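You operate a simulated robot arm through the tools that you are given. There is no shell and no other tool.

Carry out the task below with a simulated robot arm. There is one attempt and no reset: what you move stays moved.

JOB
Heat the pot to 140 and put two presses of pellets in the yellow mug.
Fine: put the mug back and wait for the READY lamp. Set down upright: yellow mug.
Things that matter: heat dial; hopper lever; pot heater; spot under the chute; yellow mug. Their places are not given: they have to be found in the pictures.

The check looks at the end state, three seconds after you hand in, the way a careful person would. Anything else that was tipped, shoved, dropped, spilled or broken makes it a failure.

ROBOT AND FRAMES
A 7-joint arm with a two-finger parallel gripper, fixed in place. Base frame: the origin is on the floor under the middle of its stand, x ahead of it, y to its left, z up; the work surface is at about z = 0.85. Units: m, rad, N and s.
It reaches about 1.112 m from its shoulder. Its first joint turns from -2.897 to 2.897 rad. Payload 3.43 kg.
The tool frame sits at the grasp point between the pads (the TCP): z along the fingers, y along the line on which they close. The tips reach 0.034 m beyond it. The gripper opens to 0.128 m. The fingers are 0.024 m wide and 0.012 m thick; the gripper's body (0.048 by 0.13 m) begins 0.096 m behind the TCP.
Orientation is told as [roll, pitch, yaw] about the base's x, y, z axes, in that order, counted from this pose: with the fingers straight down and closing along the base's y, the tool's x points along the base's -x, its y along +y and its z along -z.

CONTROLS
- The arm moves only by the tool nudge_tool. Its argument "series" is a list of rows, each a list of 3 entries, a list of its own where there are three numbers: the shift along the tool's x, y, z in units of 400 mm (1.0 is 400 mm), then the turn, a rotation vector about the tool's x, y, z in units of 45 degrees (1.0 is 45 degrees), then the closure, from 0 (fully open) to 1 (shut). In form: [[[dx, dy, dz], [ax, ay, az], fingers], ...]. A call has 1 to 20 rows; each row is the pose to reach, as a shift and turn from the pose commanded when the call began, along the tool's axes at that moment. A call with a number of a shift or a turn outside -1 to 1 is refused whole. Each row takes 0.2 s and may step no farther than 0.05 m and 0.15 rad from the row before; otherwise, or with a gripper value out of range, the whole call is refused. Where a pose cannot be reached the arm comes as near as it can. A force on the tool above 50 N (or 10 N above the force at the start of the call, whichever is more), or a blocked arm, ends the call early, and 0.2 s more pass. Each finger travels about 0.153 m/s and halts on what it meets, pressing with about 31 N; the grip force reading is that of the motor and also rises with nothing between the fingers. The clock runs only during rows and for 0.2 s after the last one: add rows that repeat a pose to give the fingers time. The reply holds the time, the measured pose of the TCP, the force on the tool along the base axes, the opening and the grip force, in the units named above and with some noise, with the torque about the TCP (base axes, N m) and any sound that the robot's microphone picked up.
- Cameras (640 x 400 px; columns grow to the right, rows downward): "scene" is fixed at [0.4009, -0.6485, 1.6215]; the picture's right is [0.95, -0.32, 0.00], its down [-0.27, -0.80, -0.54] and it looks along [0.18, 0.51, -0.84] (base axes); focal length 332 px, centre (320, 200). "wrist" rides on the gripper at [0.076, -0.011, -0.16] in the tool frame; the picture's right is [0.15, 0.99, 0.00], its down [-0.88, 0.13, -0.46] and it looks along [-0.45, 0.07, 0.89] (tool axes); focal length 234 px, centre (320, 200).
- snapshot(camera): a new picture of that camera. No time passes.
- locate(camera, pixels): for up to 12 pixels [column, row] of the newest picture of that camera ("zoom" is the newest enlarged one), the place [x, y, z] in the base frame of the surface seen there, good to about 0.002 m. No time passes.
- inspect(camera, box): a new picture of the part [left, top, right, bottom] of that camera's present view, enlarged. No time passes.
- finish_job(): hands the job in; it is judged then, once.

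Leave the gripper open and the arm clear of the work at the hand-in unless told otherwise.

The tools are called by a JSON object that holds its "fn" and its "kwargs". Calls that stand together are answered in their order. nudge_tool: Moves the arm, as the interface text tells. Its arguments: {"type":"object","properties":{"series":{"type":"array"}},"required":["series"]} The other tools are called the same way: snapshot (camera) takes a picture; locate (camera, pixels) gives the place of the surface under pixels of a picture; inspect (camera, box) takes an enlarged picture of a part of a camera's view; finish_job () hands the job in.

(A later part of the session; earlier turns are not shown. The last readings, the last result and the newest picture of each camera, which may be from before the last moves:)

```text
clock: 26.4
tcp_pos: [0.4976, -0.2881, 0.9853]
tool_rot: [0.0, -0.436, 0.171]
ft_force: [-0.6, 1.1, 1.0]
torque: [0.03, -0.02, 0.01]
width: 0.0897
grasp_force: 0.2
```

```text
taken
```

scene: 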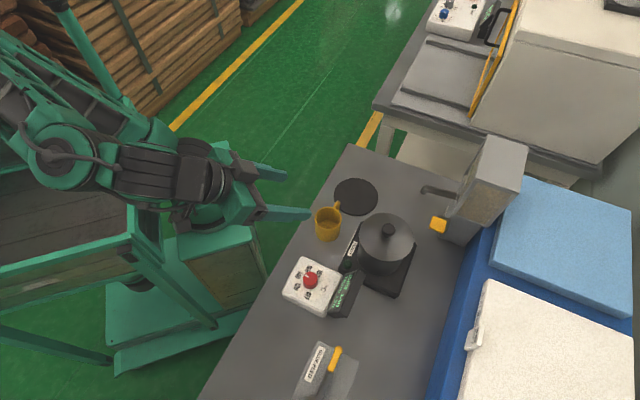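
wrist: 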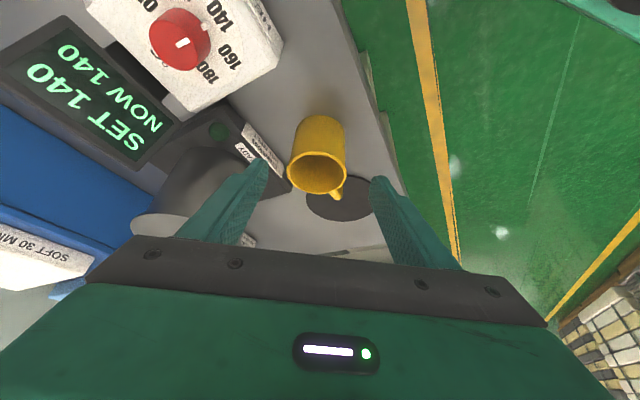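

Reachable this time, and the mug at (318,155) is centred between the fingers. I'll go 60% of the way and look again.

{"fn": "nudge_tool", "kwargs": {"series": [[[-0.001, 0.002, 0.05], [0, 0, 0], 0.3], [[-0.001, 0.003, 0.1], [0, 0, 0], 0.3], [[-0.001, 0.0038, 0.15], [0, 0, 0], 0.3], [[-0.001, 0.0038, 0.15], [0, 0, 0], 0.3], [[-0.001, 0.0038, 0.15], [0, 0, 0], 0.3]]}}

{"fn": "snapshot", "kwargs": {"camera": "wrist"}}

{"fn": "inspect", "kwargs": {"camera": "scene", "box": [260, 150, 430, 290]}}

```text
clock: 27.6
tcp_pos: [0.5248, -0.281, 0.9305]
tool_rot: [-0.001, -0.436, 0.171]
ft_force: [0.4, 0.5, -0.2]
torque: [0.0, -0.05, 0.02]
width: 0.0895
grasp_force: 0.0
```

```text
taken
```

wrist: 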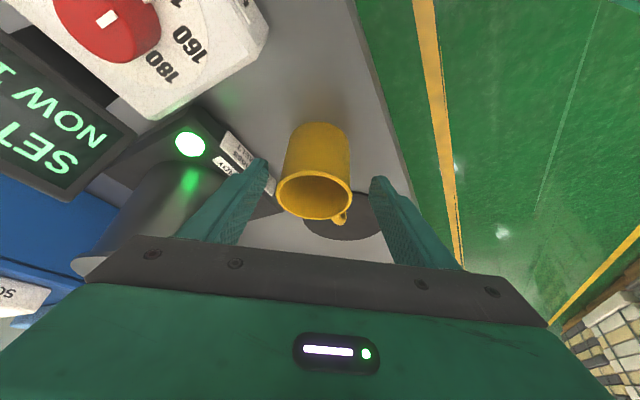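

```text
2.86 times, centred on (345, 220) of scene
```

zoom: 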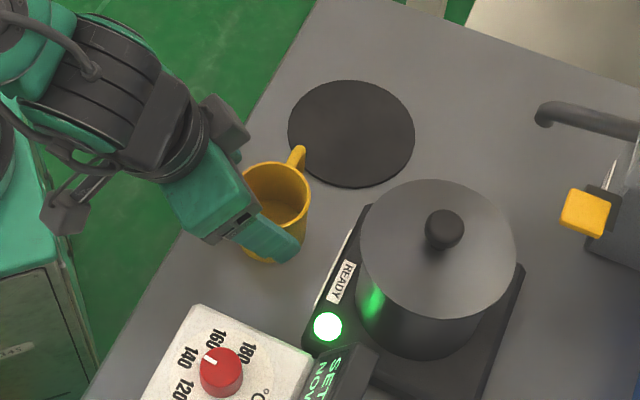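

The READY lamp is now lit (scene zoom, (327,326)), and SET reads 140. The mug is centred between the fingers. I'll do the last 40 mm down to the grasp.

{"fn": "nudge_tool", "kwargs": {"series": [[[0.001, -0.001, 0.04], [0, 0, 0], 0.3], [[0.0035, -0.002, 0.075], [0, 0, 0], 0.3], [[0.0035, -0.002, 0.0963], [0, 0, 0], 0.3], [[0.0035, -0.002, 0.0963], [0, 0, 0], 0.3]]}}

{"fn": "snapshot", "kwargs": {"camera": "wrist"}}

{"fn": "inspect", "kwargs": {"camera": "scene", "box": [270, 170, 390, 270]}}

```text
clock: 28.6
tcp_pos: [0.5375, -0.2785, 0.8961]
tool_rot: [0.0, -0.437, 0.17]
ft_force: [-1.5, -0.7, -0.7]
torque: [-0.01, 0.02, -0.01]
width: 0.0897
grasp_force: 0.3
```

```text
taken
```

wrist: 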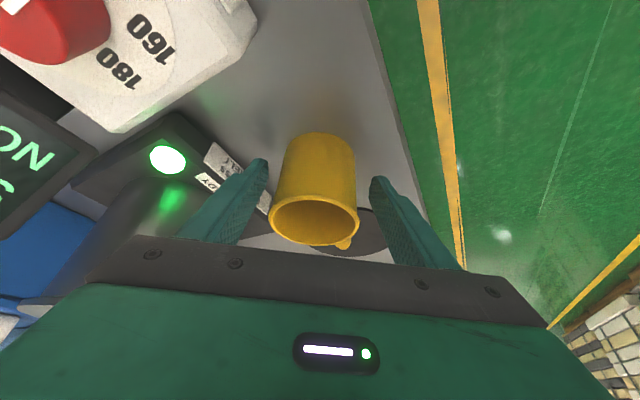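

```text
4.00 times, centred on (330, 220) of scene
```

zoom: 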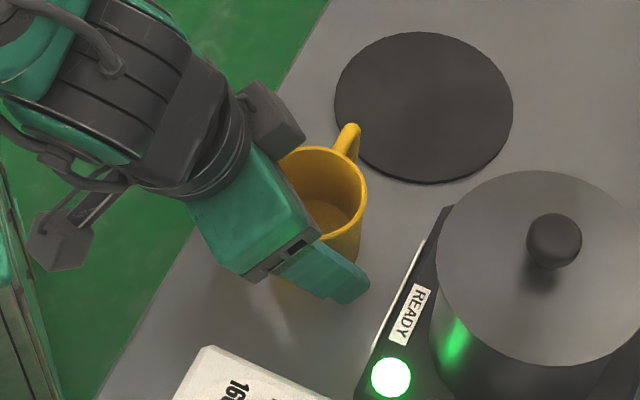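

The TCP is at (0.5375,-0.2785,0.896) with fingers either side of the mug and the handle ahead of the left finger. I'll close slowly on the mug.

{"fn": "nudge_tool", "kwargs": {"series": [[[0, 0, 0], [0, 0, 0], 0.4], [[0, 0, 0], [0, 0, 0], 0.46], [[0, 0, 0], [0, 0, 0], 0.5], [[0, 0, 0], [0, 0, 0], 0.56], [[0, 0, 0], [0, 0, 0], 0.62], [[0, 0, 0], [0, 0, 0], 0.62]]}}

{"fn": "snapshot", "kwargs": {"camera": "wrist"}}

{"fn": "inspect", "kwargs": {"camera": "scene", "box": [270, 170, 390, 270]}}

```text
clock: 30.0
tcp_pos: [0.538, -0.2801, 0.8968]
tool_rot: [0.0, -0.435, 0.171]
ft_force: [0.6, 0.0, 0.0]
torque: [-0.02, -0.01, 0.01]
width: 0.0614
grasp_force: 30.9
```

```text
taken
```

wrist: 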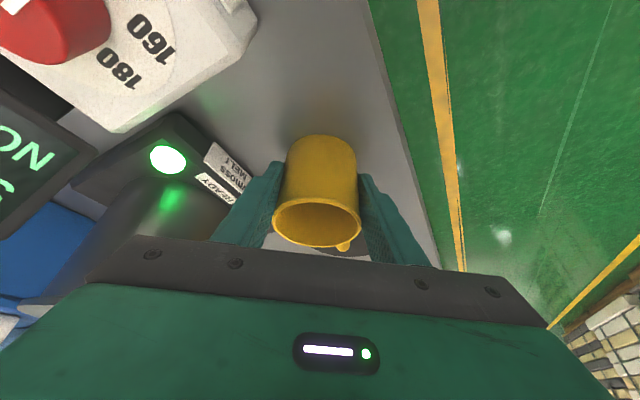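

```text
4.00 times, centred on (330, 220) of scene
```

zoom: 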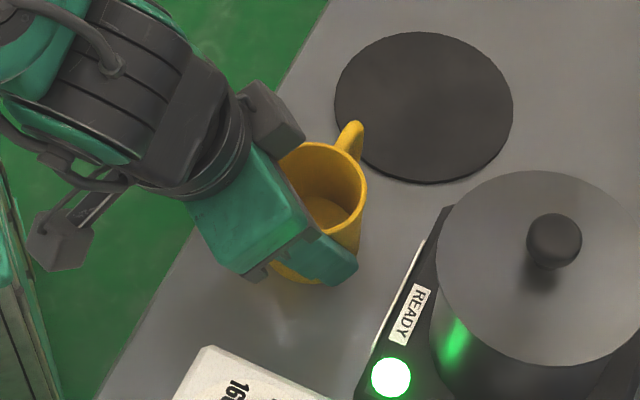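

The mug is gripped at 61 mm and 31 N, with the TCP at (0.538,-0.280,0.8965) as the return pose. A dark box on the far side of the wrist at zoom (275,120) will face the hopper, so I'll check its extent first.

{"fn": "locate", "kwargs": {"camera": "zoom", "pixels": [[275, 120], [300, 135], [260, 85], [245, 110], [280, 150], [300, 120], [270, 95], [240, 130], [320, 220], [180, 150], [240, 200], [345, 265]]}}

```text
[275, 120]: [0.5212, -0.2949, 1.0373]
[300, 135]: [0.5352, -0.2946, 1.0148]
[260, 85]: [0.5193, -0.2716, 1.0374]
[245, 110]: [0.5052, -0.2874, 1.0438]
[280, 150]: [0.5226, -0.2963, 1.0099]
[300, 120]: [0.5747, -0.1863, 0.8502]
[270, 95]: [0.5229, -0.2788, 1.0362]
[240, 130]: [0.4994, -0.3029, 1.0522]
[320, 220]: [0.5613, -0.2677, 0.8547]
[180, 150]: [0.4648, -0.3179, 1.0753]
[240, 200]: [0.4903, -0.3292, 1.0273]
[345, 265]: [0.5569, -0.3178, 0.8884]
```

The box sits at z≥1.004 and behind the chute axis when the mug is under the chute, so about 2 cm clear. I'll lift the mug straight up 80 mm.

{"fn": "nudge_tool", "kwargs": {"series": [[[-0.0106, 0, -0.0227], [0, 0, 0], 0.62], [[-0.0317, 0, -0.068], [0, 0, 0], 0.62], [[-0.0529, 0, -0.1133], [0, 0, 0], 0.62], [[-0.074, 0, -0.1586], [0, 0, 0], 0.62], [[-0.0846, 0, -0.1812], [0, 0, 0], 0.62], [[-0.0846, 0, -0.1812], [0, 0, 0], 0.62], [[-0.0846, 0, -0.1812], [0, 0, 0], 0.62]]}}

{"fn": "snapshot", "kwargs": {"camera": "scene"}}

{"fn": "snapshot", "kwargs": {"camera": "wrist"}}

```text
clock: 31.6
tcp_pos: [0.5396, -0.2805, 0.9775]
tool_rot: [0.0, -0.436, 0.172]
ft_force: [-0.2, -0.4, -0.2]
torque: [0.01, 0.01, 0.01]
width: 0.0613
grasp_force: 30.9
```

```text
taken
```

scene: 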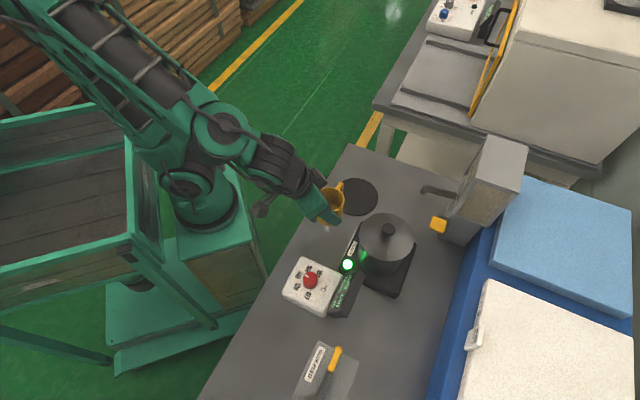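

```text
taken
```

wrist: 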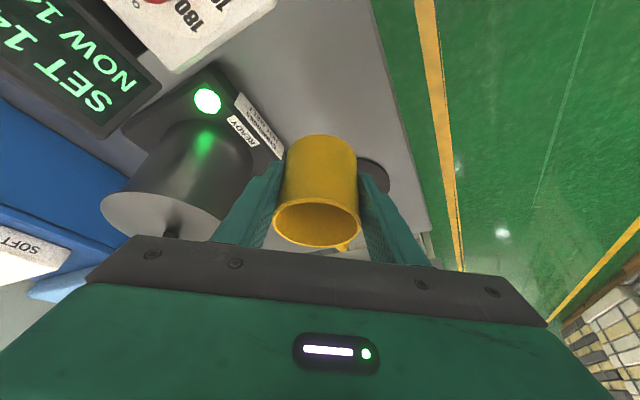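

The mug hangs level. Next I'll carry it to a staging spot in front of the chute while yawing to -30°, staying clear of the pot.

{"fn": "nudge_tool", "kwargs": {"series": [[[-0.0217, 0.0011, 0.0101], [0.0234, 0, 0.0502], 0.62], [[-0.0651, 0.0034, 0.0303], [0.0701, 0, 0.1505], 0.62], [[-0.1084, 0.0057, 0.0505], [0.1169, 0, 0.2509], 0.62], [[-0.1518, 0.008, 0.0707], [0.1636, 0, 0.3513], 0.62], [[-0.1952, 0.0103, 0.0909], [0.2104, 0, 0.4516], 0.62], [[-0.2386, 0.0126, 0.1111], [0.2571, 0, 0.552], 0.62], [[-0.2819, 0.0149, 0.1313], [0.3039, 0, 0.6524], 0.62], [[-0.3253, 0.0172, 0.1515], [0.3506, 0, 0.7527], 0.62], [[-0.347, 0.0183, 0.1616], [0.374, 0, 0.8029], 0.62], [[-0.347, 0.0183, 0.1616], [0.374, 0, 0.8029], 0.62], [[-0.347, 0.0183, 0.1616], [0.374, 0, 0.8029], 0.62]]}}

{"fn": "snapshot", "kwargs": {"camera": "wrist"}}

{"fn": "snapshot", "kwargs": {"camera": "scene"}}

```text
clock: 34.0
tcp_pos: [0.689, -0.2471, 0.9747]
tool_rot: [-0.001, -0.437, -0.525]
ft_force: [-1.3, 0.5, -0.2]
torque: [-0.02, 0.05, -0.01]
width: 0.0606
grasp_force: 31.2
```

```text
taken
```

wrist: 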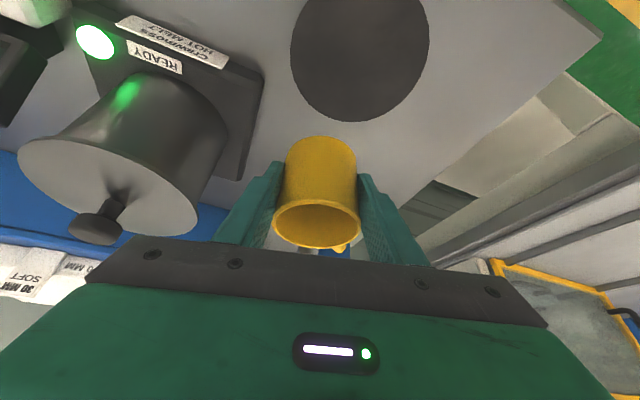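

```text
taken
```

scene: 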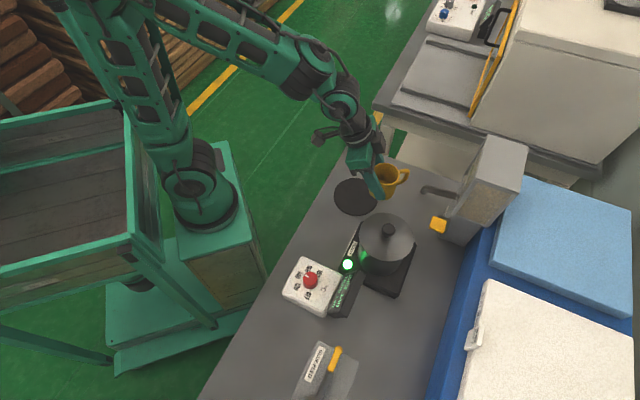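

Arrived at (0.689,-0.247,0.975), yaw -0.525. I'll enlarge the scene around mug and chute to check alignment.

{"fn": "inspect", "kwargs": {"camera": "scene", "box": [350, 140, 470, 230]}}

{"fn": "locate", "kwargs": {"camera": "zoom", "pixels": [[170, 120], [200, 130], [235, 135], [255, 145], [250, 165], [230, 180], [205, 185], [300, 165], [320, 150], [375, 235], [390, 245], [400, 228]]}}

```text
4.44 times, centred on (410, 185) of scene
```

zoom: 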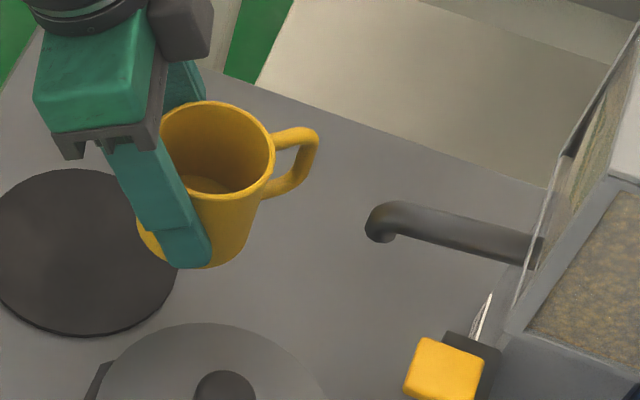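

```text
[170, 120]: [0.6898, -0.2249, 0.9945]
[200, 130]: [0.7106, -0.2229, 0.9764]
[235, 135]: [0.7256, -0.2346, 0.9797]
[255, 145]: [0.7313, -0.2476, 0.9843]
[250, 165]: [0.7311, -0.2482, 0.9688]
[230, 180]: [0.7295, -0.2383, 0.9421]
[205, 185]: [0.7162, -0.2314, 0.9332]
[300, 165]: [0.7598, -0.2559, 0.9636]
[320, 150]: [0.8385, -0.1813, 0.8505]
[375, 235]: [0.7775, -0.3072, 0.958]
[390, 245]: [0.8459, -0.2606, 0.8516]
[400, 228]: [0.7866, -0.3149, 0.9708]
```

I'll take mug rim points for its true centre while held.

{"fn": "locate", "kwargs": {"camera": "zoom", "pixels": [[273, 152], [266, 175], [258, 121], [234, 106], [205, 102], [180, 108], [166, 124], [245, 192], [225, 198], [372, 222], [368, 232], [388, 240]]}}

```text
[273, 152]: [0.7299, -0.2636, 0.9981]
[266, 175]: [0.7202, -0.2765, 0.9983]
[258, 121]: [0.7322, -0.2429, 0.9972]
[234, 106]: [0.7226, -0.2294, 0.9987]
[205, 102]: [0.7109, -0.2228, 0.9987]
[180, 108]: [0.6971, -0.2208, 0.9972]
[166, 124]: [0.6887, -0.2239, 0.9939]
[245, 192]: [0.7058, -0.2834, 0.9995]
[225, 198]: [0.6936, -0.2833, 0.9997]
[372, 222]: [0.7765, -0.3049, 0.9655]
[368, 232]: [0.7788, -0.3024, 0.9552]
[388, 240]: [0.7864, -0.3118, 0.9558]
```

The mug centre is (0.7015,-0.2525), rim z 0.998, bottom ≈0.928. I'll lower it 63 mm so the rim is at ≈0.935, below the chute mouth at ≈0.953.

{"fn": "nudge_tool", "kwargs": {"series": [[[0.0134, 0, 0.0288], [0, 0, 0], 0.62], [[0.0336, 0, 0.0719], [0, 0, 0], 0.62], [[0.0538, 0, 0.115], [0, 0, 0], 0.62], [[0.0672, 0, 0.1438], [0, 0, 0], 0.62], [[0.0672, 0, 0.1438], [0, 0, 0], 0.62], [[0.0672, 0, 0.1438], [0, 0, 0], 0.62]]}}

{"fn": "inspect", "kwargs": {"camera": "scene", "box": [350, 140, 470, 230]}}

{"fn": "snapshot", "kwargs": {"camera": "wrist"}}

```text
clock: 35.4
tcp_pos: [0.6895, -0.2483, 0.9119]
tool_rot: [0.0, -0.437, -0.527]
ft_force: [0.0, -0.2, 0.0]
torque: [0.01, -0.01, 0.02]
width: 0.0603
grasp_force: 31.2
```

```text
4.44 times, centred on (410, 185) of scene
```

zoom: 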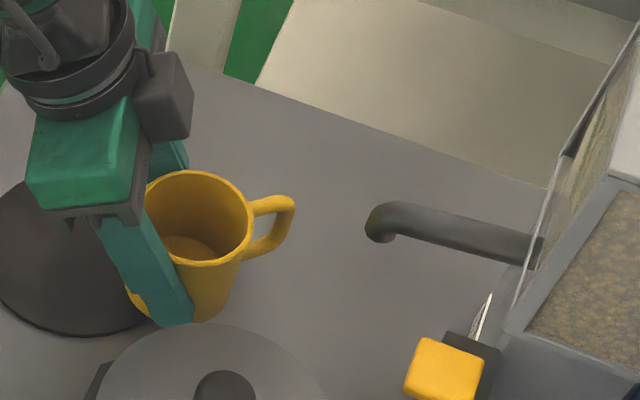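

```text
taken
```

wrist: 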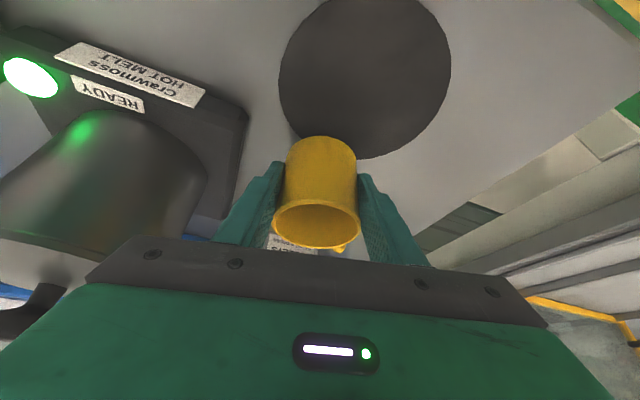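

The mug is low enough and upright. I'll slide forward 60% of the way toward the chute.

{"fn": "nudge_tool", "kwargs": {"series": [[[-0.0221, -0.0001, 0.0103], [0, 0, 0], 0.62], [[-0.0662, -0.0004, 0.0309], [0, 0, 0], 0.62], [[-0.1103, -0.0007, 0.0516], [0, 0, 0], 0.62], [[-0.1324, -0.0008, 0.0619], [0, 0, 0], 0.62], [[-0.1324, -0.0008, 0.0619], [0, 0, 0], 0.62]]}}

{"fn": "inspect", "kwargs": {"camera": "scene", "box": [370, 140, 490, 230]}}

{"fn": "locate", "kwargs": {"camera": "zoom", "pixels": [[285, 225], [275, 232], [295, 215], [260, 200], [300, 240], [280, 160], [240, 160], [250, 260], [310, 260], [320, 240], [200, 200], [220, 150]]}}

```text
clock: 36.6
tcp_pos: [0.7404, -0.2764, 0.9131]
tool_rot: [0.0, -0.437, -0.525]
ft_force: [0.1, 0.6, -0.3]
torque: [0.01, -0.01, 0.03]
width: 0.0599
grasp_force: 31.5
```

```text
4.44 times, centred on (430, 185) of scene
```

zoom: 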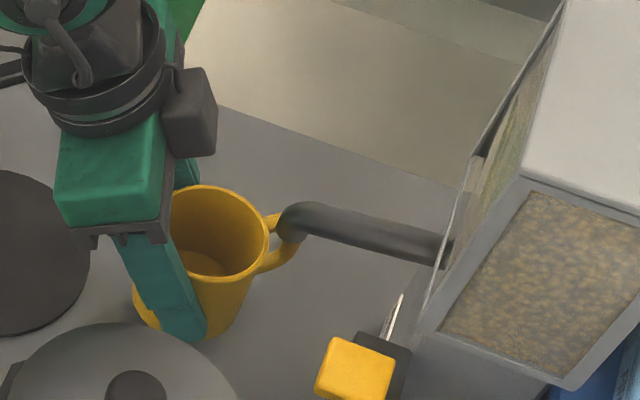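

```text
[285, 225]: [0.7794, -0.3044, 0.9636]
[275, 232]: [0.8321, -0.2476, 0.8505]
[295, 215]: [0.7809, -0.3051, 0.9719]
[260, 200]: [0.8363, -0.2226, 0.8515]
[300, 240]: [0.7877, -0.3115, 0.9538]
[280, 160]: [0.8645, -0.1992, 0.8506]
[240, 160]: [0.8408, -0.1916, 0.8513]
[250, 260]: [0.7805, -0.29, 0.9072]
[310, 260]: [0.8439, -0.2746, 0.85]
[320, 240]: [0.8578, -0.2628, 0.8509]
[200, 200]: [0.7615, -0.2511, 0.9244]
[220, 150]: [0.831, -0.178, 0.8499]
```

The mug is right in front of the chute with the rim below the pipe. I'll go the remaining 39 mm so the mouth sits over the mug centre.

{"fn": "nudge_tool", "kwargs": {"series": [[[-0.022, -0.0011, 0.011], [0, 0, 0], 0.62], [[-0.055, -0.0027, 0.0274], [0, 0, 0], 0.62], [[-0.088, -0.0044, 0.0438], [0, 0, 0], 0.62], [[-0.088, -0.0044, 0.0438], [0, 0, 0], 0.62], [[-0.088, -0.0044, 0.0438], [0, 0, 0], 0.62]]}}

{"fn": "inspect", "kwargs": {"camera": "scene", "box": [380, 150, 500, 240]}}

{"fn": "snapshot", "kwargs": {"camera": "wrist"}}

```text
clock: 37.8
tcp_pos: [0.7716, -0.2964, 0.9121]
tool_rot: [0.0, -0.435, -0.524]
ft_force: [0.7, -0.3, 0.1]
torque: [0.0, -0.01, 0.02]
width: 0.06
grasp_force: 31.1
```

```text
4.44 times, centred on (440, 195) of scene
```

zoom: 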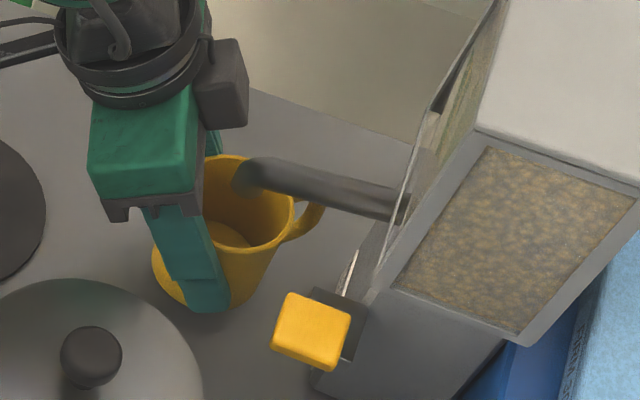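

```text
taken
```

wrist: 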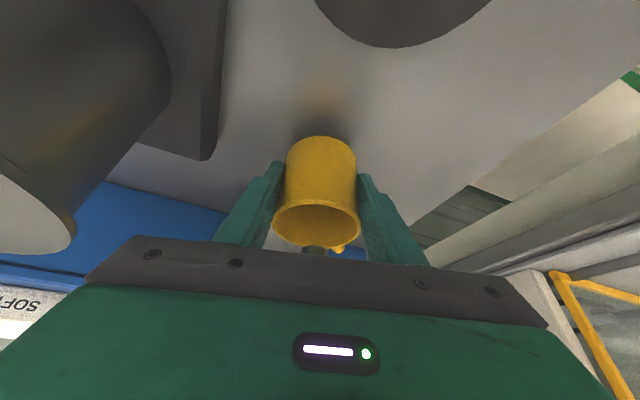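

The mouth is over the mug: mug centre ≈(0.784,-0.302), chute axis ≈(0.786,-0.303). Now I'll lower the last ~15 mm slowly.

{"fn": "nudge_tool", "kwargs": {"series": [[[0.0042, 0, 0.0091], [0, 0, 0], 0.62], [[0.0085, 0, 0.0181], [0, 0, 0], 0.62], [[0.0127, 0, 0.0272], [0, 0, 0], 0.62], [[0.0158, 0, 0.0338], [0, 0, 0], 0.62], [[0.0158, 0, 0.0338], [0, 0, 0], 0.62], [[0.0158, 0, 0.0338], [0, 0, 0], 0.62]]}}

{"fn": "inspect", "kwargs": {"camera": "scene", "box": [380, 150, 500, 240]}}

```text
clock: 39.2
tcp_pos: [0.7731, -0.2982, 0.8965]
tool_rot: [0.001, -0.436, -0.524]
ft_force: [0.0, 0.2, -0.3]
torque: [0.02, 0.05, -0.02]
width: 0.06
grasp_force: 30.4
```

```text
4.44 times, centred on (440, 195) of scene
```

zoom: 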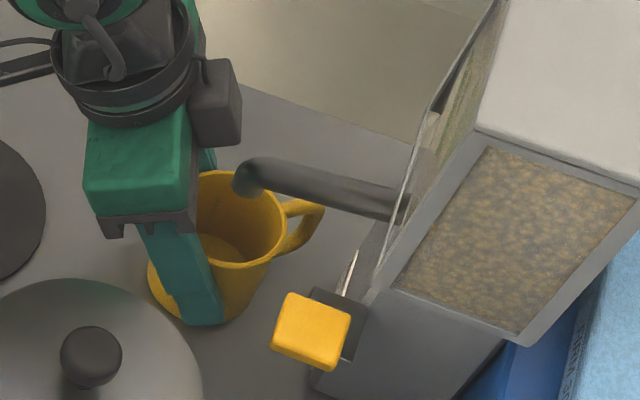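

No contact force yet. I'll ease down another 2 mm to feel the table.

{"fn": "nudge_tool", "kwargs": {"series": [[[0.0005, 0, 0.0011], [0, 0, 0], 0.62], [[0.0011, 0, 0.0023], [0, 0, 0], 0.62], [[0.0021, 0, 0.0045], [0, 0, 0], 0.62], [[0.0021, 0, 0.0045], [0, 0, 0], 0.62]]}}

```text
clock: 40.2
tcp_pos: [0.7712, -0.2975, 0.8941]
tool_rot: [-0.001, -0.438, -0.524]
ft_force: [-0.8, 0.4, 1.9]
torque: [0.05, 0.0, 0.01]
width: 0.0598
grasp_force: 30.4
```

Light contact, +1.9 N. I'll release gently to 90 mm.

{"fn": "nudge_tool", "kwargs": {"series": [[[0, 0, 0], [0, 0, 0], 0.52], [[0, 0, 0], [0, 0, 0], 0.45], [[0, 0, 0], [0, 0, 0], 0.35], [[0, 0, 0], [0, 0, 0], 0.3], [[0, 0, 0], [0, 0, 0], 0.3]]}}

{"fn": "inspect", "kwargs": {"camera": "scene", "box": [380, 150, 500, 240]}}

{"fn": "snapshot", "kwargs": {"camera": "wrist"}}

```text
clock: 41.4
tcp_pos: [0.7719, -0.2961, 0.895]
tool_rot: [0.0, -0.436, -0.523]
ft_force: [0.3, -0.7, 0.1]
torque: [-0.01, 0.0, 0.02]
width: 0.0895
grasp_force: 0.1
```

```text
4.44 times, centred on (440, 195) of scene
```

zoom: 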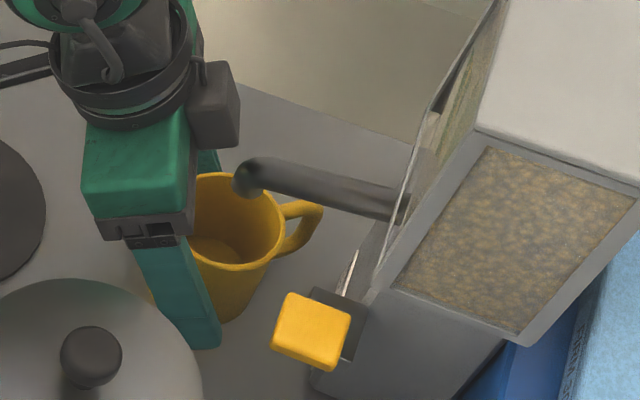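

```text
taken
```

wrist: 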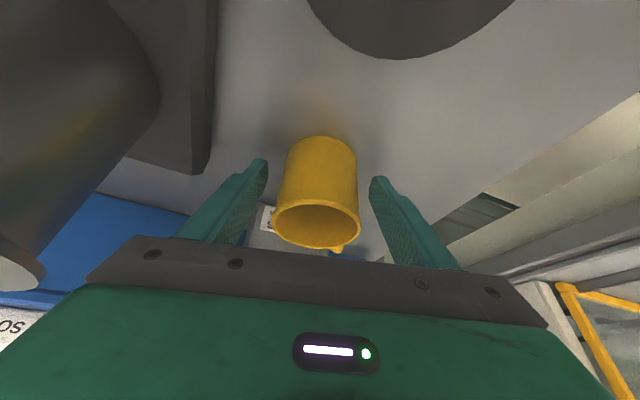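

The mug stands released under the chute; regrasp pose is TCP ≈(0.772,-0.297,0.895). I'll back out along the finger axis by 130 mm, with the fingers straddling mug and pipe.

{"fn": "nudge_tool", "kwargs": {"series": [[[0, 0, -0.05], [0, 0, 0], 0.3], [[0, 0, -0.12], [0, 0, 0], 0.3], [[0, 0, -0.2], [0, 0, 0], 0.3], [[0, 0, -0.27], [0, 0, 0], 0.3], [[0, 0, -0.325], [0, 0, 0], 0.3], [[0, 0, -0.325], [0, 0, 0], 0.3]]}}

{"fn": "inspect", "kwargs": {"camera": "scene", "box": [380, 150, 500, 240]}}

{"fn": "snapshot", "kwargs": {"camera": "wrist"}}

```text
clock: 42.8
tcp_pos: [0.7246, -0.2697, 1.0128]
tool_rot: [0.0, -0.436, -0.523]
ft_force: [0.4, 0.5, 0.6]
torque: [0.01, 0.02, 0.03]
width: 0.0895
grasp_force: 0.1
```

```text
4.44 times, centred on (440, 195) of scene
```

zoom: 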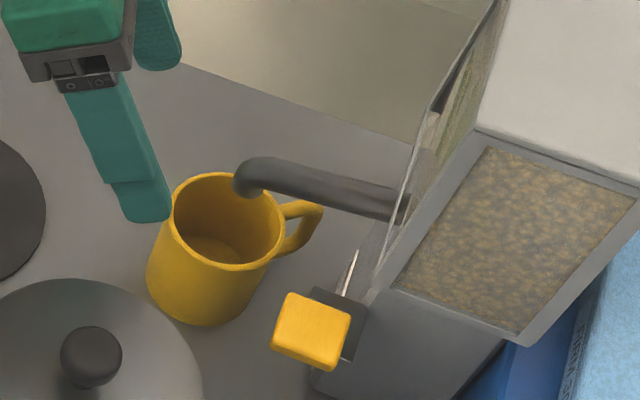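

```text
taken
```

wrist: 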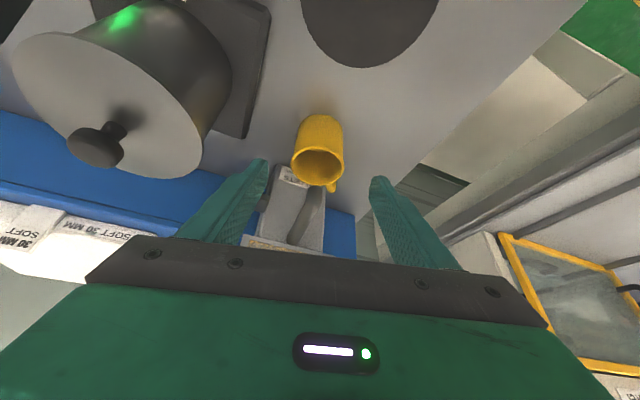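

The mug stands upright under the chute. I'll verify its rim position in this zoom.

{"fn": "inspect", "kwargs": {"camera": "scene", "box": [390, 165, 470, 235]}}

{"fn": "locate", "kwargs": {"camera": "zoom", "pixels": [[170, 130], [160, 165], [175, 80], [200, 55], [245, 50], [330, 110], [340, 140], [325, 175], [290, 200], [240, 205], [200, 195], [263, 85]]}}

```text
5.71 times, centred on (430, 200) of scene
```

zoom: 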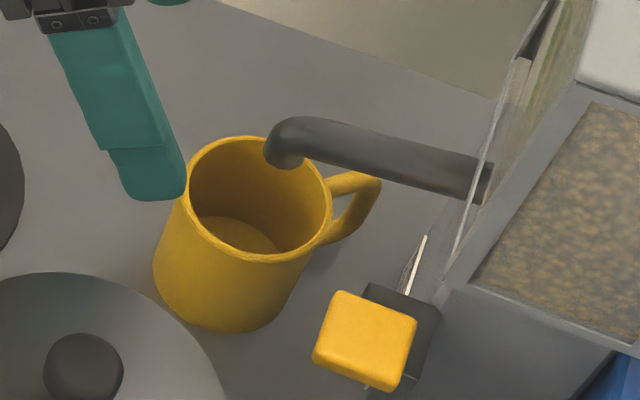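

```text
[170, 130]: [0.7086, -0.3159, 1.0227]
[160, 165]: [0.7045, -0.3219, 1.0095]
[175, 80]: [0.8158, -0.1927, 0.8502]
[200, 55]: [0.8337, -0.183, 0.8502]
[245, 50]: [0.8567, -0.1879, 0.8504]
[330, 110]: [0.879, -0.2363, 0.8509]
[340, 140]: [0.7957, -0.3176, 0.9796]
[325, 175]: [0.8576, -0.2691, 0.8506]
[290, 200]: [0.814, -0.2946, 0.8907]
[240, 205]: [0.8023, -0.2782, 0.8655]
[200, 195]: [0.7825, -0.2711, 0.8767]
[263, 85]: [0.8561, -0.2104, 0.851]
```

Now the actual rim pixels.

{"fn": "locate", "kwargs": {"camera": "zoom", "pixels": [[184, 205], [188, 180], [205, 153], [240, 139], [327, 188], [329, 208], [316, 238], [285, 257], [245, 258], [208, 240], [267, 155], [285, 163]]}}

```text
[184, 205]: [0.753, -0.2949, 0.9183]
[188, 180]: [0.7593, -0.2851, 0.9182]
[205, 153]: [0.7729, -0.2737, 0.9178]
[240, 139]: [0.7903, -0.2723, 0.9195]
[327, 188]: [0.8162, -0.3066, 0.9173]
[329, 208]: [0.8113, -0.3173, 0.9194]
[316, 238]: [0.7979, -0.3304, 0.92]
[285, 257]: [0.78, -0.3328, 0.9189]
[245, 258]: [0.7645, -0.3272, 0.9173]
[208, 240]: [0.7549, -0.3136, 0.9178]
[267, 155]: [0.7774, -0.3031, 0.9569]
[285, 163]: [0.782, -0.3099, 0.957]
```

The mug centre (0.784,-0.303) sits right under the chute axis. Now I'll close the fingers, rise a little, and move above the lever pad with the TCP at about (0.759,-0.391,1.03).

{"fn": "nudge_tool", "kwargs": {"series": [[[-0.0182, 0, -0.039], [0, 0, 0], 0.5], [[-0.0182, 0, -0.039], [0, 0, 0], 0.75], [[-0.0592, -0.044, -0.0199], [0, 0, 0], 1.0], [[-0.1002, -0.0879, -0.0008], [0, 0, 0], 1.0], [[-0.1411, -0.1319, 0.0183], [0, 0, 0], 1.0], [[-0.1821, -0.1758, 0.0374], [0, 0, 0], 1.0], [[-0.223, -0.2198, 0.0565], [0, 0, 0], 1.0], [[-0.223, -0.2198, 0.0565], [0, 0, 0], 1.0], [[-0.223, -0.2198, 0.0565], [0, 0, 0], 1.0]]}}

{"fn": "inspect", "kwargs": {"camera": "scene", "box": [390, 150, 510, 250]}}

{"fn": "snapshot", "kwargs": {"camera": "wrist"}}

```text
clock: 44.8
tcp_pos: [0.7593, -0.3943, 1.0303]
tool_rot: [0.0, -0.437, -0.522]
ft_force: [0.4, -0.4, -0.4]
torque: [-0.01, -0.01, 0.01]
width: 0.0
grasp_force: 31.0
```

```text
4.00 times, centred on (450, 200) of scene
```

zoom: 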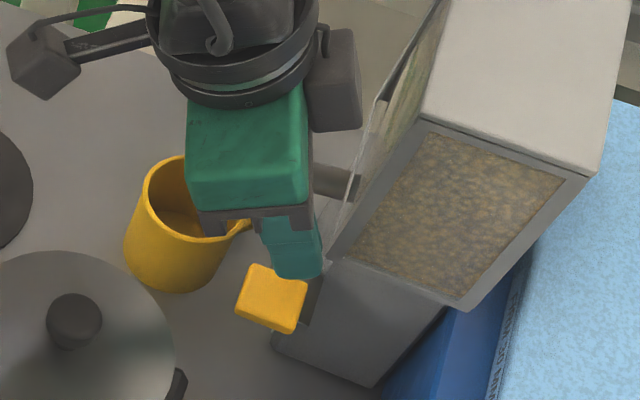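

```text
taken
```

wrist: 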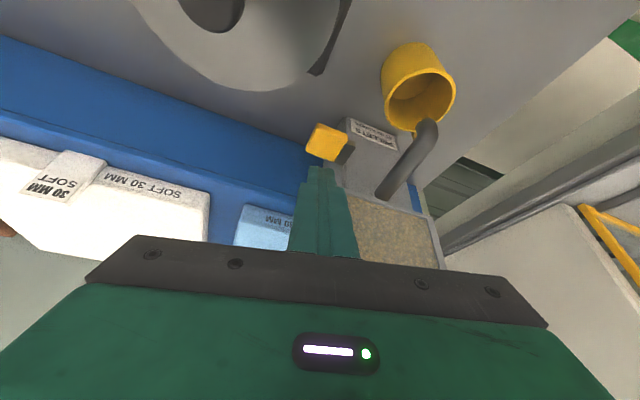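

The fingertip is just above the pad. I'll measure the tip and the pad before pressing.

{"fn": "inspect", "kwargs": {"camera": "wrist", "box": [280, 110, 370, 200]}}

{"fn": "locate", "kwargs": {"camera": "zoom", "pixels": [[320, 110], [290, 160], [340, 180], [370, 140], [310, 225], [345, 225], [325, 250], [330, 150], [260, 170], [385, 170], [300, 250], [350, 250]]}}

{"fn": "inspect", "kwargs": {"camera": "scene", "box": [430, 200, 490, 250]}}

{"fn": "locate", "kwargs": {"camera": "zoom", "pixels": [[190, 120], [250, 150], [320, 160], [360, 140], [230, 100], [200, 170], [180, 240], [300, 300], [160, 280], [330, 230], [380, 200], [240, 230]]}}

```text
4.44 times, centred on (325, 155) of wrist
```

zoom: 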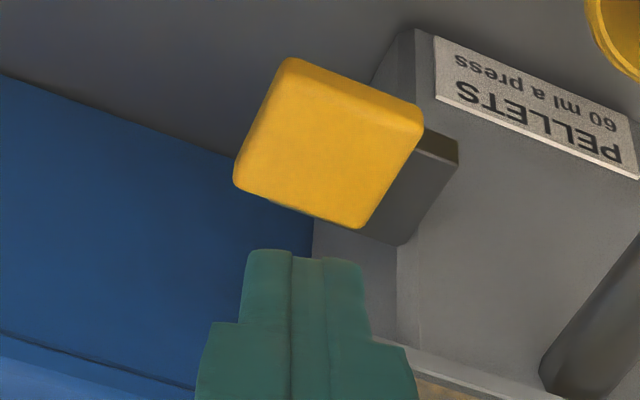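

```text
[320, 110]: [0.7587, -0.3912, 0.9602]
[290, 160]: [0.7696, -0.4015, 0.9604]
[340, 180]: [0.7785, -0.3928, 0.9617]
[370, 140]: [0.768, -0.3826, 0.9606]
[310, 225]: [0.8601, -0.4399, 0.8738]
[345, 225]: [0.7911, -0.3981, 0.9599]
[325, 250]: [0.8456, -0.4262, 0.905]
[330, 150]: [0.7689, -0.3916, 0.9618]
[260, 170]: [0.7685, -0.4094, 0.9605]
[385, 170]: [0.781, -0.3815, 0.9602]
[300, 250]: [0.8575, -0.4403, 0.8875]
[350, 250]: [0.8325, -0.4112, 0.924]
```

```text
8.00 times, centred on (460, 225) of scene
```

zoom: 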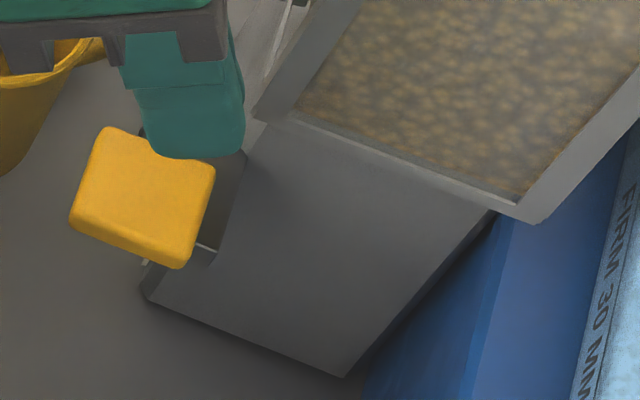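

```text
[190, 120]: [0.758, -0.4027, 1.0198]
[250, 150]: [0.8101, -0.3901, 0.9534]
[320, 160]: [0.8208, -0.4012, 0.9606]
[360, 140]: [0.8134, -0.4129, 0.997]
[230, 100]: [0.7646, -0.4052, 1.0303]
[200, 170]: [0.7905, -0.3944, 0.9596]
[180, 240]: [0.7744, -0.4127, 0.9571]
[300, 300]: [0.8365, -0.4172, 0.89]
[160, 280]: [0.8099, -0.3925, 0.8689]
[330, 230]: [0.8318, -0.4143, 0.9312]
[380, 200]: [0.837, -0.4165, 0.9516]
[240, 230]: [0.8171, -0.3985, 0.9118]
```

The tip will meet the pad at about (0.762,-0.394), inside the pad, with its front edge about 1 cm clear of the column. I'll lower to just above the pad, TCP z≈1.0.

{"fn": "nudge_tool", "kwargs": {"series": [[[0.0117, 0.0022, 0.0221], [0, 0, 0], 1.0], [[0.0235, 0.0043, 0.0443], [0, 0, 0], 1.0], [[0.0352, 0.0065, 0.0664], [0, 0, 0], 1.0], [[0.0352, 0.0065, 0.0664], [0, 0, 0], 1.0], [[0.0352, 0.0065, 0.0664], [0, 0, 0], 1.0]]}}

{"fn": "inspect", "kwargs": {"camera": "scene", "box": [400, 170, 490, 250]}}

{"fn": "inspect", "kwargs": {"camera": "wrist", "box": [260, 80, 400, 210]}}

```text
clock: 46.0
tcp_pos: [0.7588, -0.389, 0.9995]
tool_rot: [0.0, -0.437, -0.524]
ft_force: [-0.7, 0.3, -0.8]
torque: [0.0, 0.0, -0.01]
width: 0.0
grasp_force: 30.5
```

```text
5.00 times, centred on (445, 210) of scene
```

zoom: 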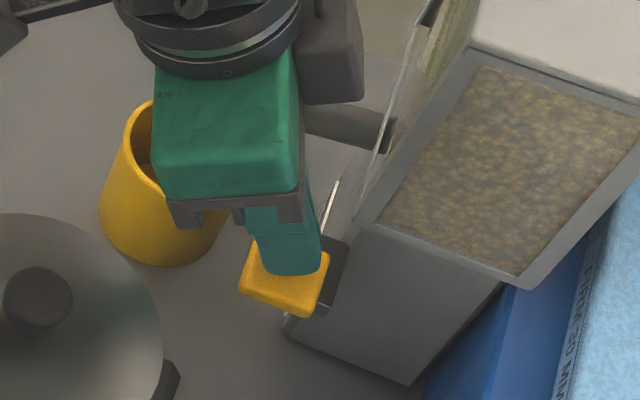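

```text
3.08 times, centred on (330, 145) of wrist
```

zoom: 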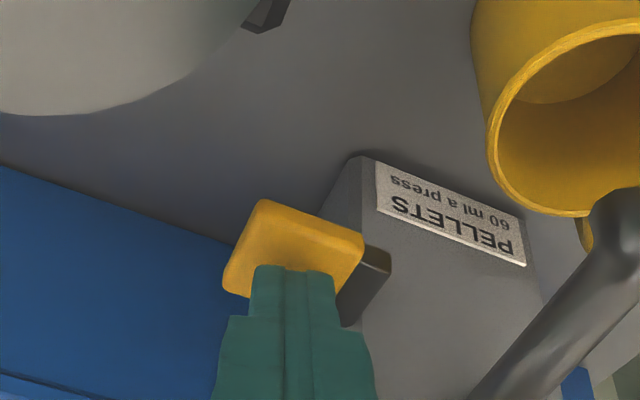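

The tip is right over the pad. I'll press down slowly in 3 mm steps, 9 mm in all, watching force and sound.

{"fn": "nudge_tool", "kwargs": {"series": [[[0.0032, 0, 0.0068], [0, 0, 0], 1.0], [[0.0063, 0, 0.0136], [0, 0, 0], 1.0], [[0.0095, 0, 0.0204], [0, 0, 0], 1.0], [[0.0095, 0, 0.0204], [0, 0, 0], 1.0]]}}

{"fn": "inspect", "kwargs": {"camera": "scene", "box": [400, 170, 490, 250]}}

```text
clock: 47.0
tcp_pos: [0.7583, -0.3872, 0.9919]
tool_rot: [0.0, -0.438, -0.523]
ft_force: [1.1, 0.3, 1.4]
torque: [-0.01, -0.03, 0.0]
width: 0.0001
grasp_force: 31.0
```

```text
5.00 times, centred on (445, 210) of scene
```

zoom: 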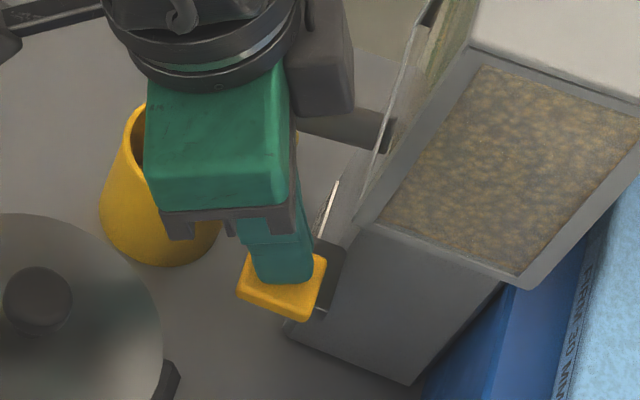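

The pad follows down with a light 1.4 N, so pressing down is the right direction. I'll go 9 mm further.

{"fn": "nudge_tool", "kwargs": {"series": [[[0.0032, 0, 0.0068], [0, 0, 0], 1.0], [[0.0063, 0, 0.0136], [0, 0, 0], 1.0], [[0.0095, 0, 0.0204], [0, 0, 0], 1.0], [[0.0095, 0, 0.0204], [0, 0, 0], 1.0]]}}

{"fn": "inspect", "kwargs": {"camera": "scene", "box": [400, 170, 490, 250]}}

{"fn": "inspect", "kwargs": {"camera": "wrist", "box": [260, 80, 460, 210]}}

```text
clock: 48.0
tcp_pos: [0.7588, -0.3881, 0.9809]
tool_rot: [0.0, -0.438, -0.524]
ft_force: [-0.3, -1.7, 4.8]
torque: [-0.07, 0.0, -0.02]
width: 0.0
grasp_force: 30.6
```

```text
5.00 times, centred on (445, 210) of scene
```

zoom: 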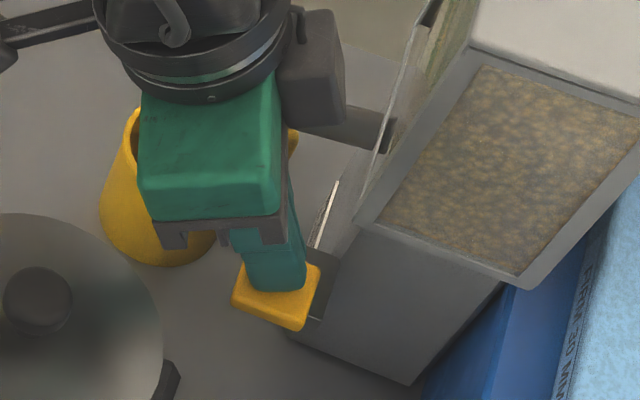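

```text
3.08 times, centred on (360, 145) of wrist
```

zoom: 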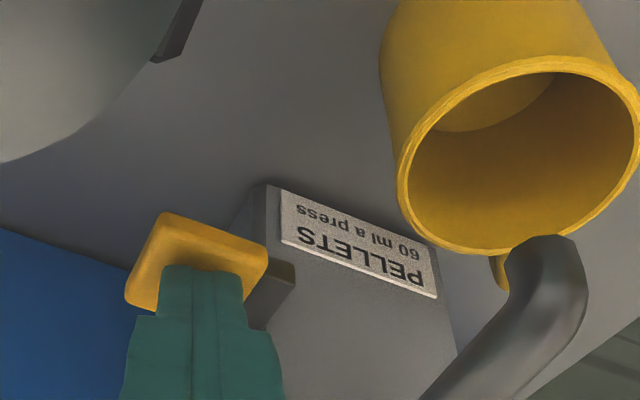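

4.8 N at 15 mm of travel, with no sound yet. I'll continue 9 mm further.

{"fn": "nudge_tool", "kwargs": {"series": [[[0.0032, 0, 0.0068], [0, 0, 0], 1.0], [[0.0063, 0, 0.0136], [0, 0, 0], 1.0], [[0.0095, 0, 0.0204], [0, 0, 0], 1.0], [[0.0095, 0, 0.0204], [0, 0, 0], 1.0]]}}

{"fn": "inspect", "kwargs": {"camera": "scene", "box": [400, 170, 490, 250]}}

{"fn": "inspect", "kwargs": {"camera": "wrist", "box": [260, 80, 460, 210]}}

```text
clock: 49.0
tcp_pos: [0.7594, -0.3874, 0.9737]
tool_rot: [0.001, -0.439, -0.523]
ft_force: [-3.3, 3.9, 18.8]
torque: [0.12, 0.05, 0.02]
width: 0.0
grasp_force: 31.0
heard: click
```

```text
5.00 times, centred on (445, 210) of scene
```

zoom: 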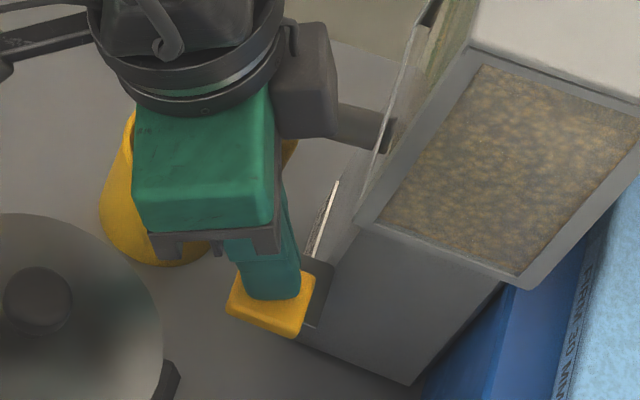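

```text
3.08 times, centred on (360, 145) of wrist
```

zoom: 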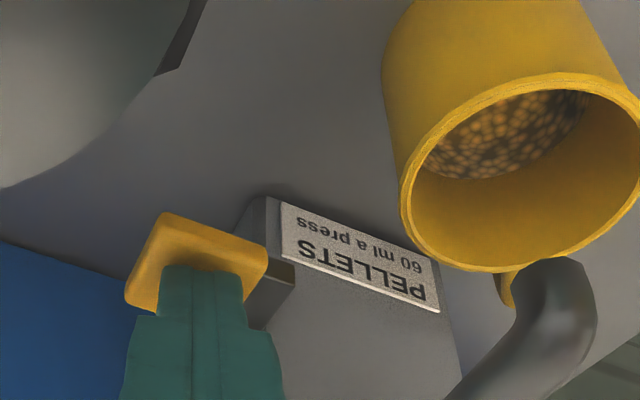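

I heard a click and pellets are in the mug; that's press one, with the end stop at 18.8 N. Now I'll release fully by rising 36 mm so the lever returns.

{"fn": "nudge_tool", "kwargs": {"series": [[[-0.0095, 0, -0.0204], [0, 0, 0], 1.0], [[-0.019, 0, -0.0408], [0, 0, 0], 1.0], [[-0.0285, 0, -0.0612], [0, 0, 0], 1.0], [[-0.038, 0, -0.0816], [0, 0, 0], 1.0], [[-0.038, 0, -0.0816], [0, 0, 0], 1.0], [[-0.038, 0, -0.0816], [0, 0, 0], 1.0]]}}

{"fn": "inspect", "kwargs": {"camera": "scene", "box": [400, 170, 490, 250]}}

{"fn": "snapshot", "kwargs": {"camera": "wrist"}}

```text
clock: 50.4
tcp_pos: [0.7603, -0.3886, 1.0079]
tool_rot: [0.0, -0.436, -0.523]
ft_force: [-0.3, -0.3, 0.4]
torque: [0.02, 0.01, 0.0]
width: 0.0003
grasp_force: 30.8
```

```text
5.00 times, centred on (445, 210) of scene
```

zoom: 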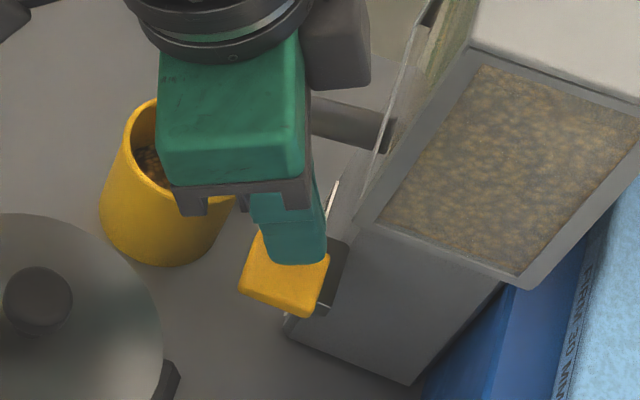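

```text
taken
```

wrist: 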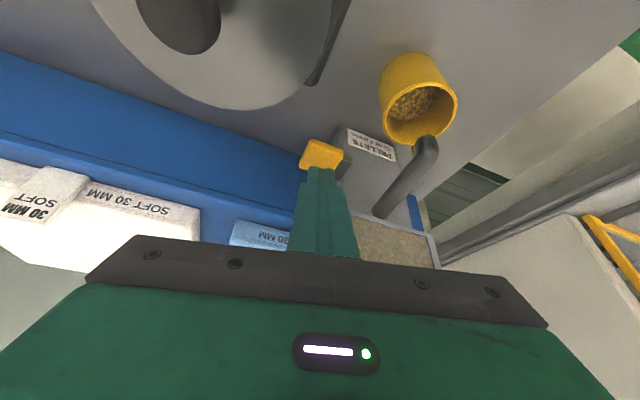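

The lever is back up. For the second press I'll go down the same 34 mm in small steps and hold briefly.

{"fn": "nudge_tool", "kwargs": {"series": [[[0.0095, 0, 0.0204], [0, 0, 0], 1.0], [[0.0158, 0, 0.034], [0, 0, 0], 1.0], [[0.0222, 0, 0.0476], [0, 0, 0], 1.0], [[0.0269, 0, 0.0578], [0, 0, 0], 1.0], [[0.0317, 0, 0.068], [0, 0, 0], 1.0], [[0.0348, 0, 0.0748], [0, 0, 0], 1.0], [[0.038, 0, 0.0816], [0, 0, 0], 1.0], [[0.038, 0, 0.0816], [0, 0, 0], 1.0]]}}

{"fn": "inspect", "kwargs": {"camera": "wrist", "box": [260, 80, 460, 210]}}

```text
clock: 52.2
tcp_pos: [0.759, -0.3896, 0.9741]
tool_rot: [0.0, -0.437, -0.525]
ft_force: [-0.6, -2.9, 12.9]
torque: [-0.11, -0.06, 0.0]
width: 0.0
grasp_force: 31.4
heard: click
```

```text
3.08 times, centred on (360, 145) of wrist
```

zoom: 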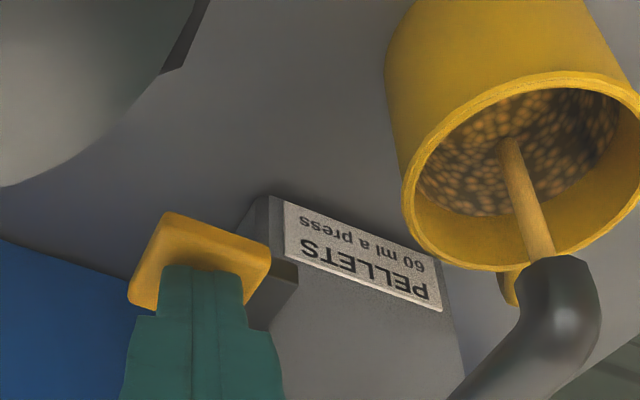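

Second click, and the pellet stream is falling into the mug. I'll rise off the lever and wait for the flow to finish.

{"fn": "nudge_tool", "kwargs": {"series": [[[-0.0095, 0, -0.0204], [0, 0, 0], 1.0], [[-0.019, 0, -0.0408], [0, 0, 0], 1.0], [[-0.0285, 0, -0.0612], [0, 0, 0], 1.0], [[-0.038, 0, -0.0816], [0, 0, 0], 1.0], [[-0.0528, 0, -0.1133], [0, 0, 0], 1.0], [[-0.0739, 0, -0.1586], [0, 0, 0], 1.0], [[-0.0739, 0, -0.1586], [0, 0, 0], 1.0], [[-0.0739, 0, -0.1586], [0, 0, 0], 1.0]]}}

{"fn": "inspect", "kwargs": {"camera": "scene", "box": [370, 150, 490, 250]}}

{"fn": "snapshot", "kwargs": {"camera": "wrist"}}

```text
clock: 54.0
tcp_pos: [0.7589, -0.3896, 1.0441]
tool_rot: [-0.001, -0.438, -0.524]
ft_force: [0.9, 0.4, -0.4]
torque: [0.0, 0.01, -0.01]
width: 0.0
grasp_force: 31.1
```

```text
4.00 times, centred on (430, 200) of scene
```

zoom: 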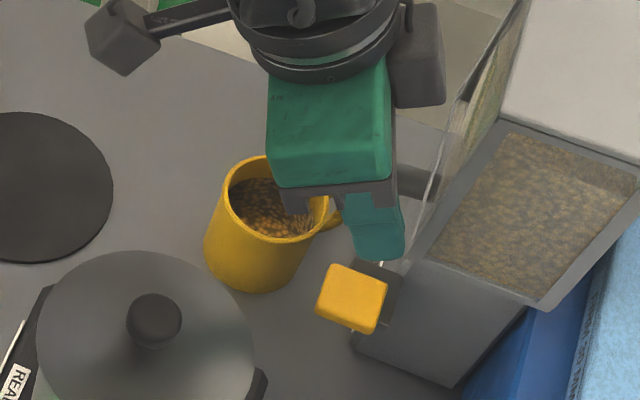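

```text
taken
```

wrist: 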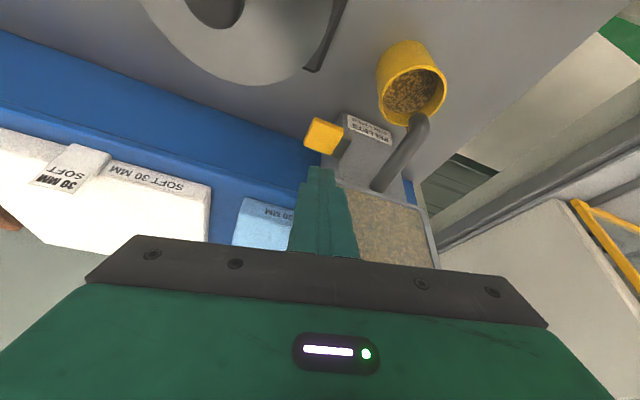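

The lever is back up, the flow has stopped, and the mug is about two-thirds full. I'll go back to the retreat point in front of the mug, opening the fingers there.

{"fn": "nudge_tool", "kwargs": {"series": [[[0.0406, 0.0434, -0.0189], [0, 0, 0], 1.0], [[0.0812, 0.0868, -0.0378], [0, 0, 0], 1.0], [[0.1218, 0.1301, -0.0568], [0, 0, 0], 0.9], [[0.1624, 0.1735, -0.0757], [0, 0, 0], 0.7], [[0.203, 0.2169, -0.0946], [0, 0, 0], 0.5], [[0.203, 0.2169, -0.0946], [0, 0, 0], 0.3], [[0.22, 0.2169, -0.059], [0, 0, 0], 0.3], [[0.236, 0.2169, -0.0237], [0, 0, 0], 0.3], [[0.236, 0.2169, -0.0237], [0, 0, 0], 0.3], [[0.236, 0.2169, -0.0237], [0, 0, 0], 0.3]]}}

{"fn": "inspect", "kwargs": {"camera": "scene", "box": [390, 165, 470, 235]}}

{"fn": "snapshot", "kwargs": {"camera": "wrist"}}

```text
clock: 56.2
tcp_pos: [0.7239, -0.2693, 1.0105]
tool_rot: [0.001, -0.435, -0.525]
ft_force: [0.9, 0.2, 0.0]
torque: [0.0, 0.01, 0.01]
width: 0.0896
grasp_force: 0.0
```

```text
5.71 times, centred on (430, 200) of scene
```

zoom: 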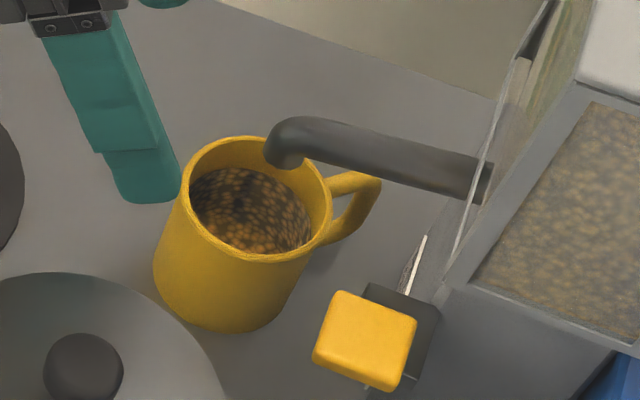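

```text
taken
```

wrist: 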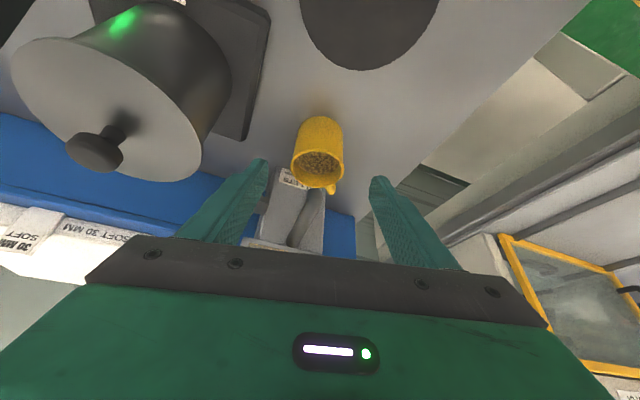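

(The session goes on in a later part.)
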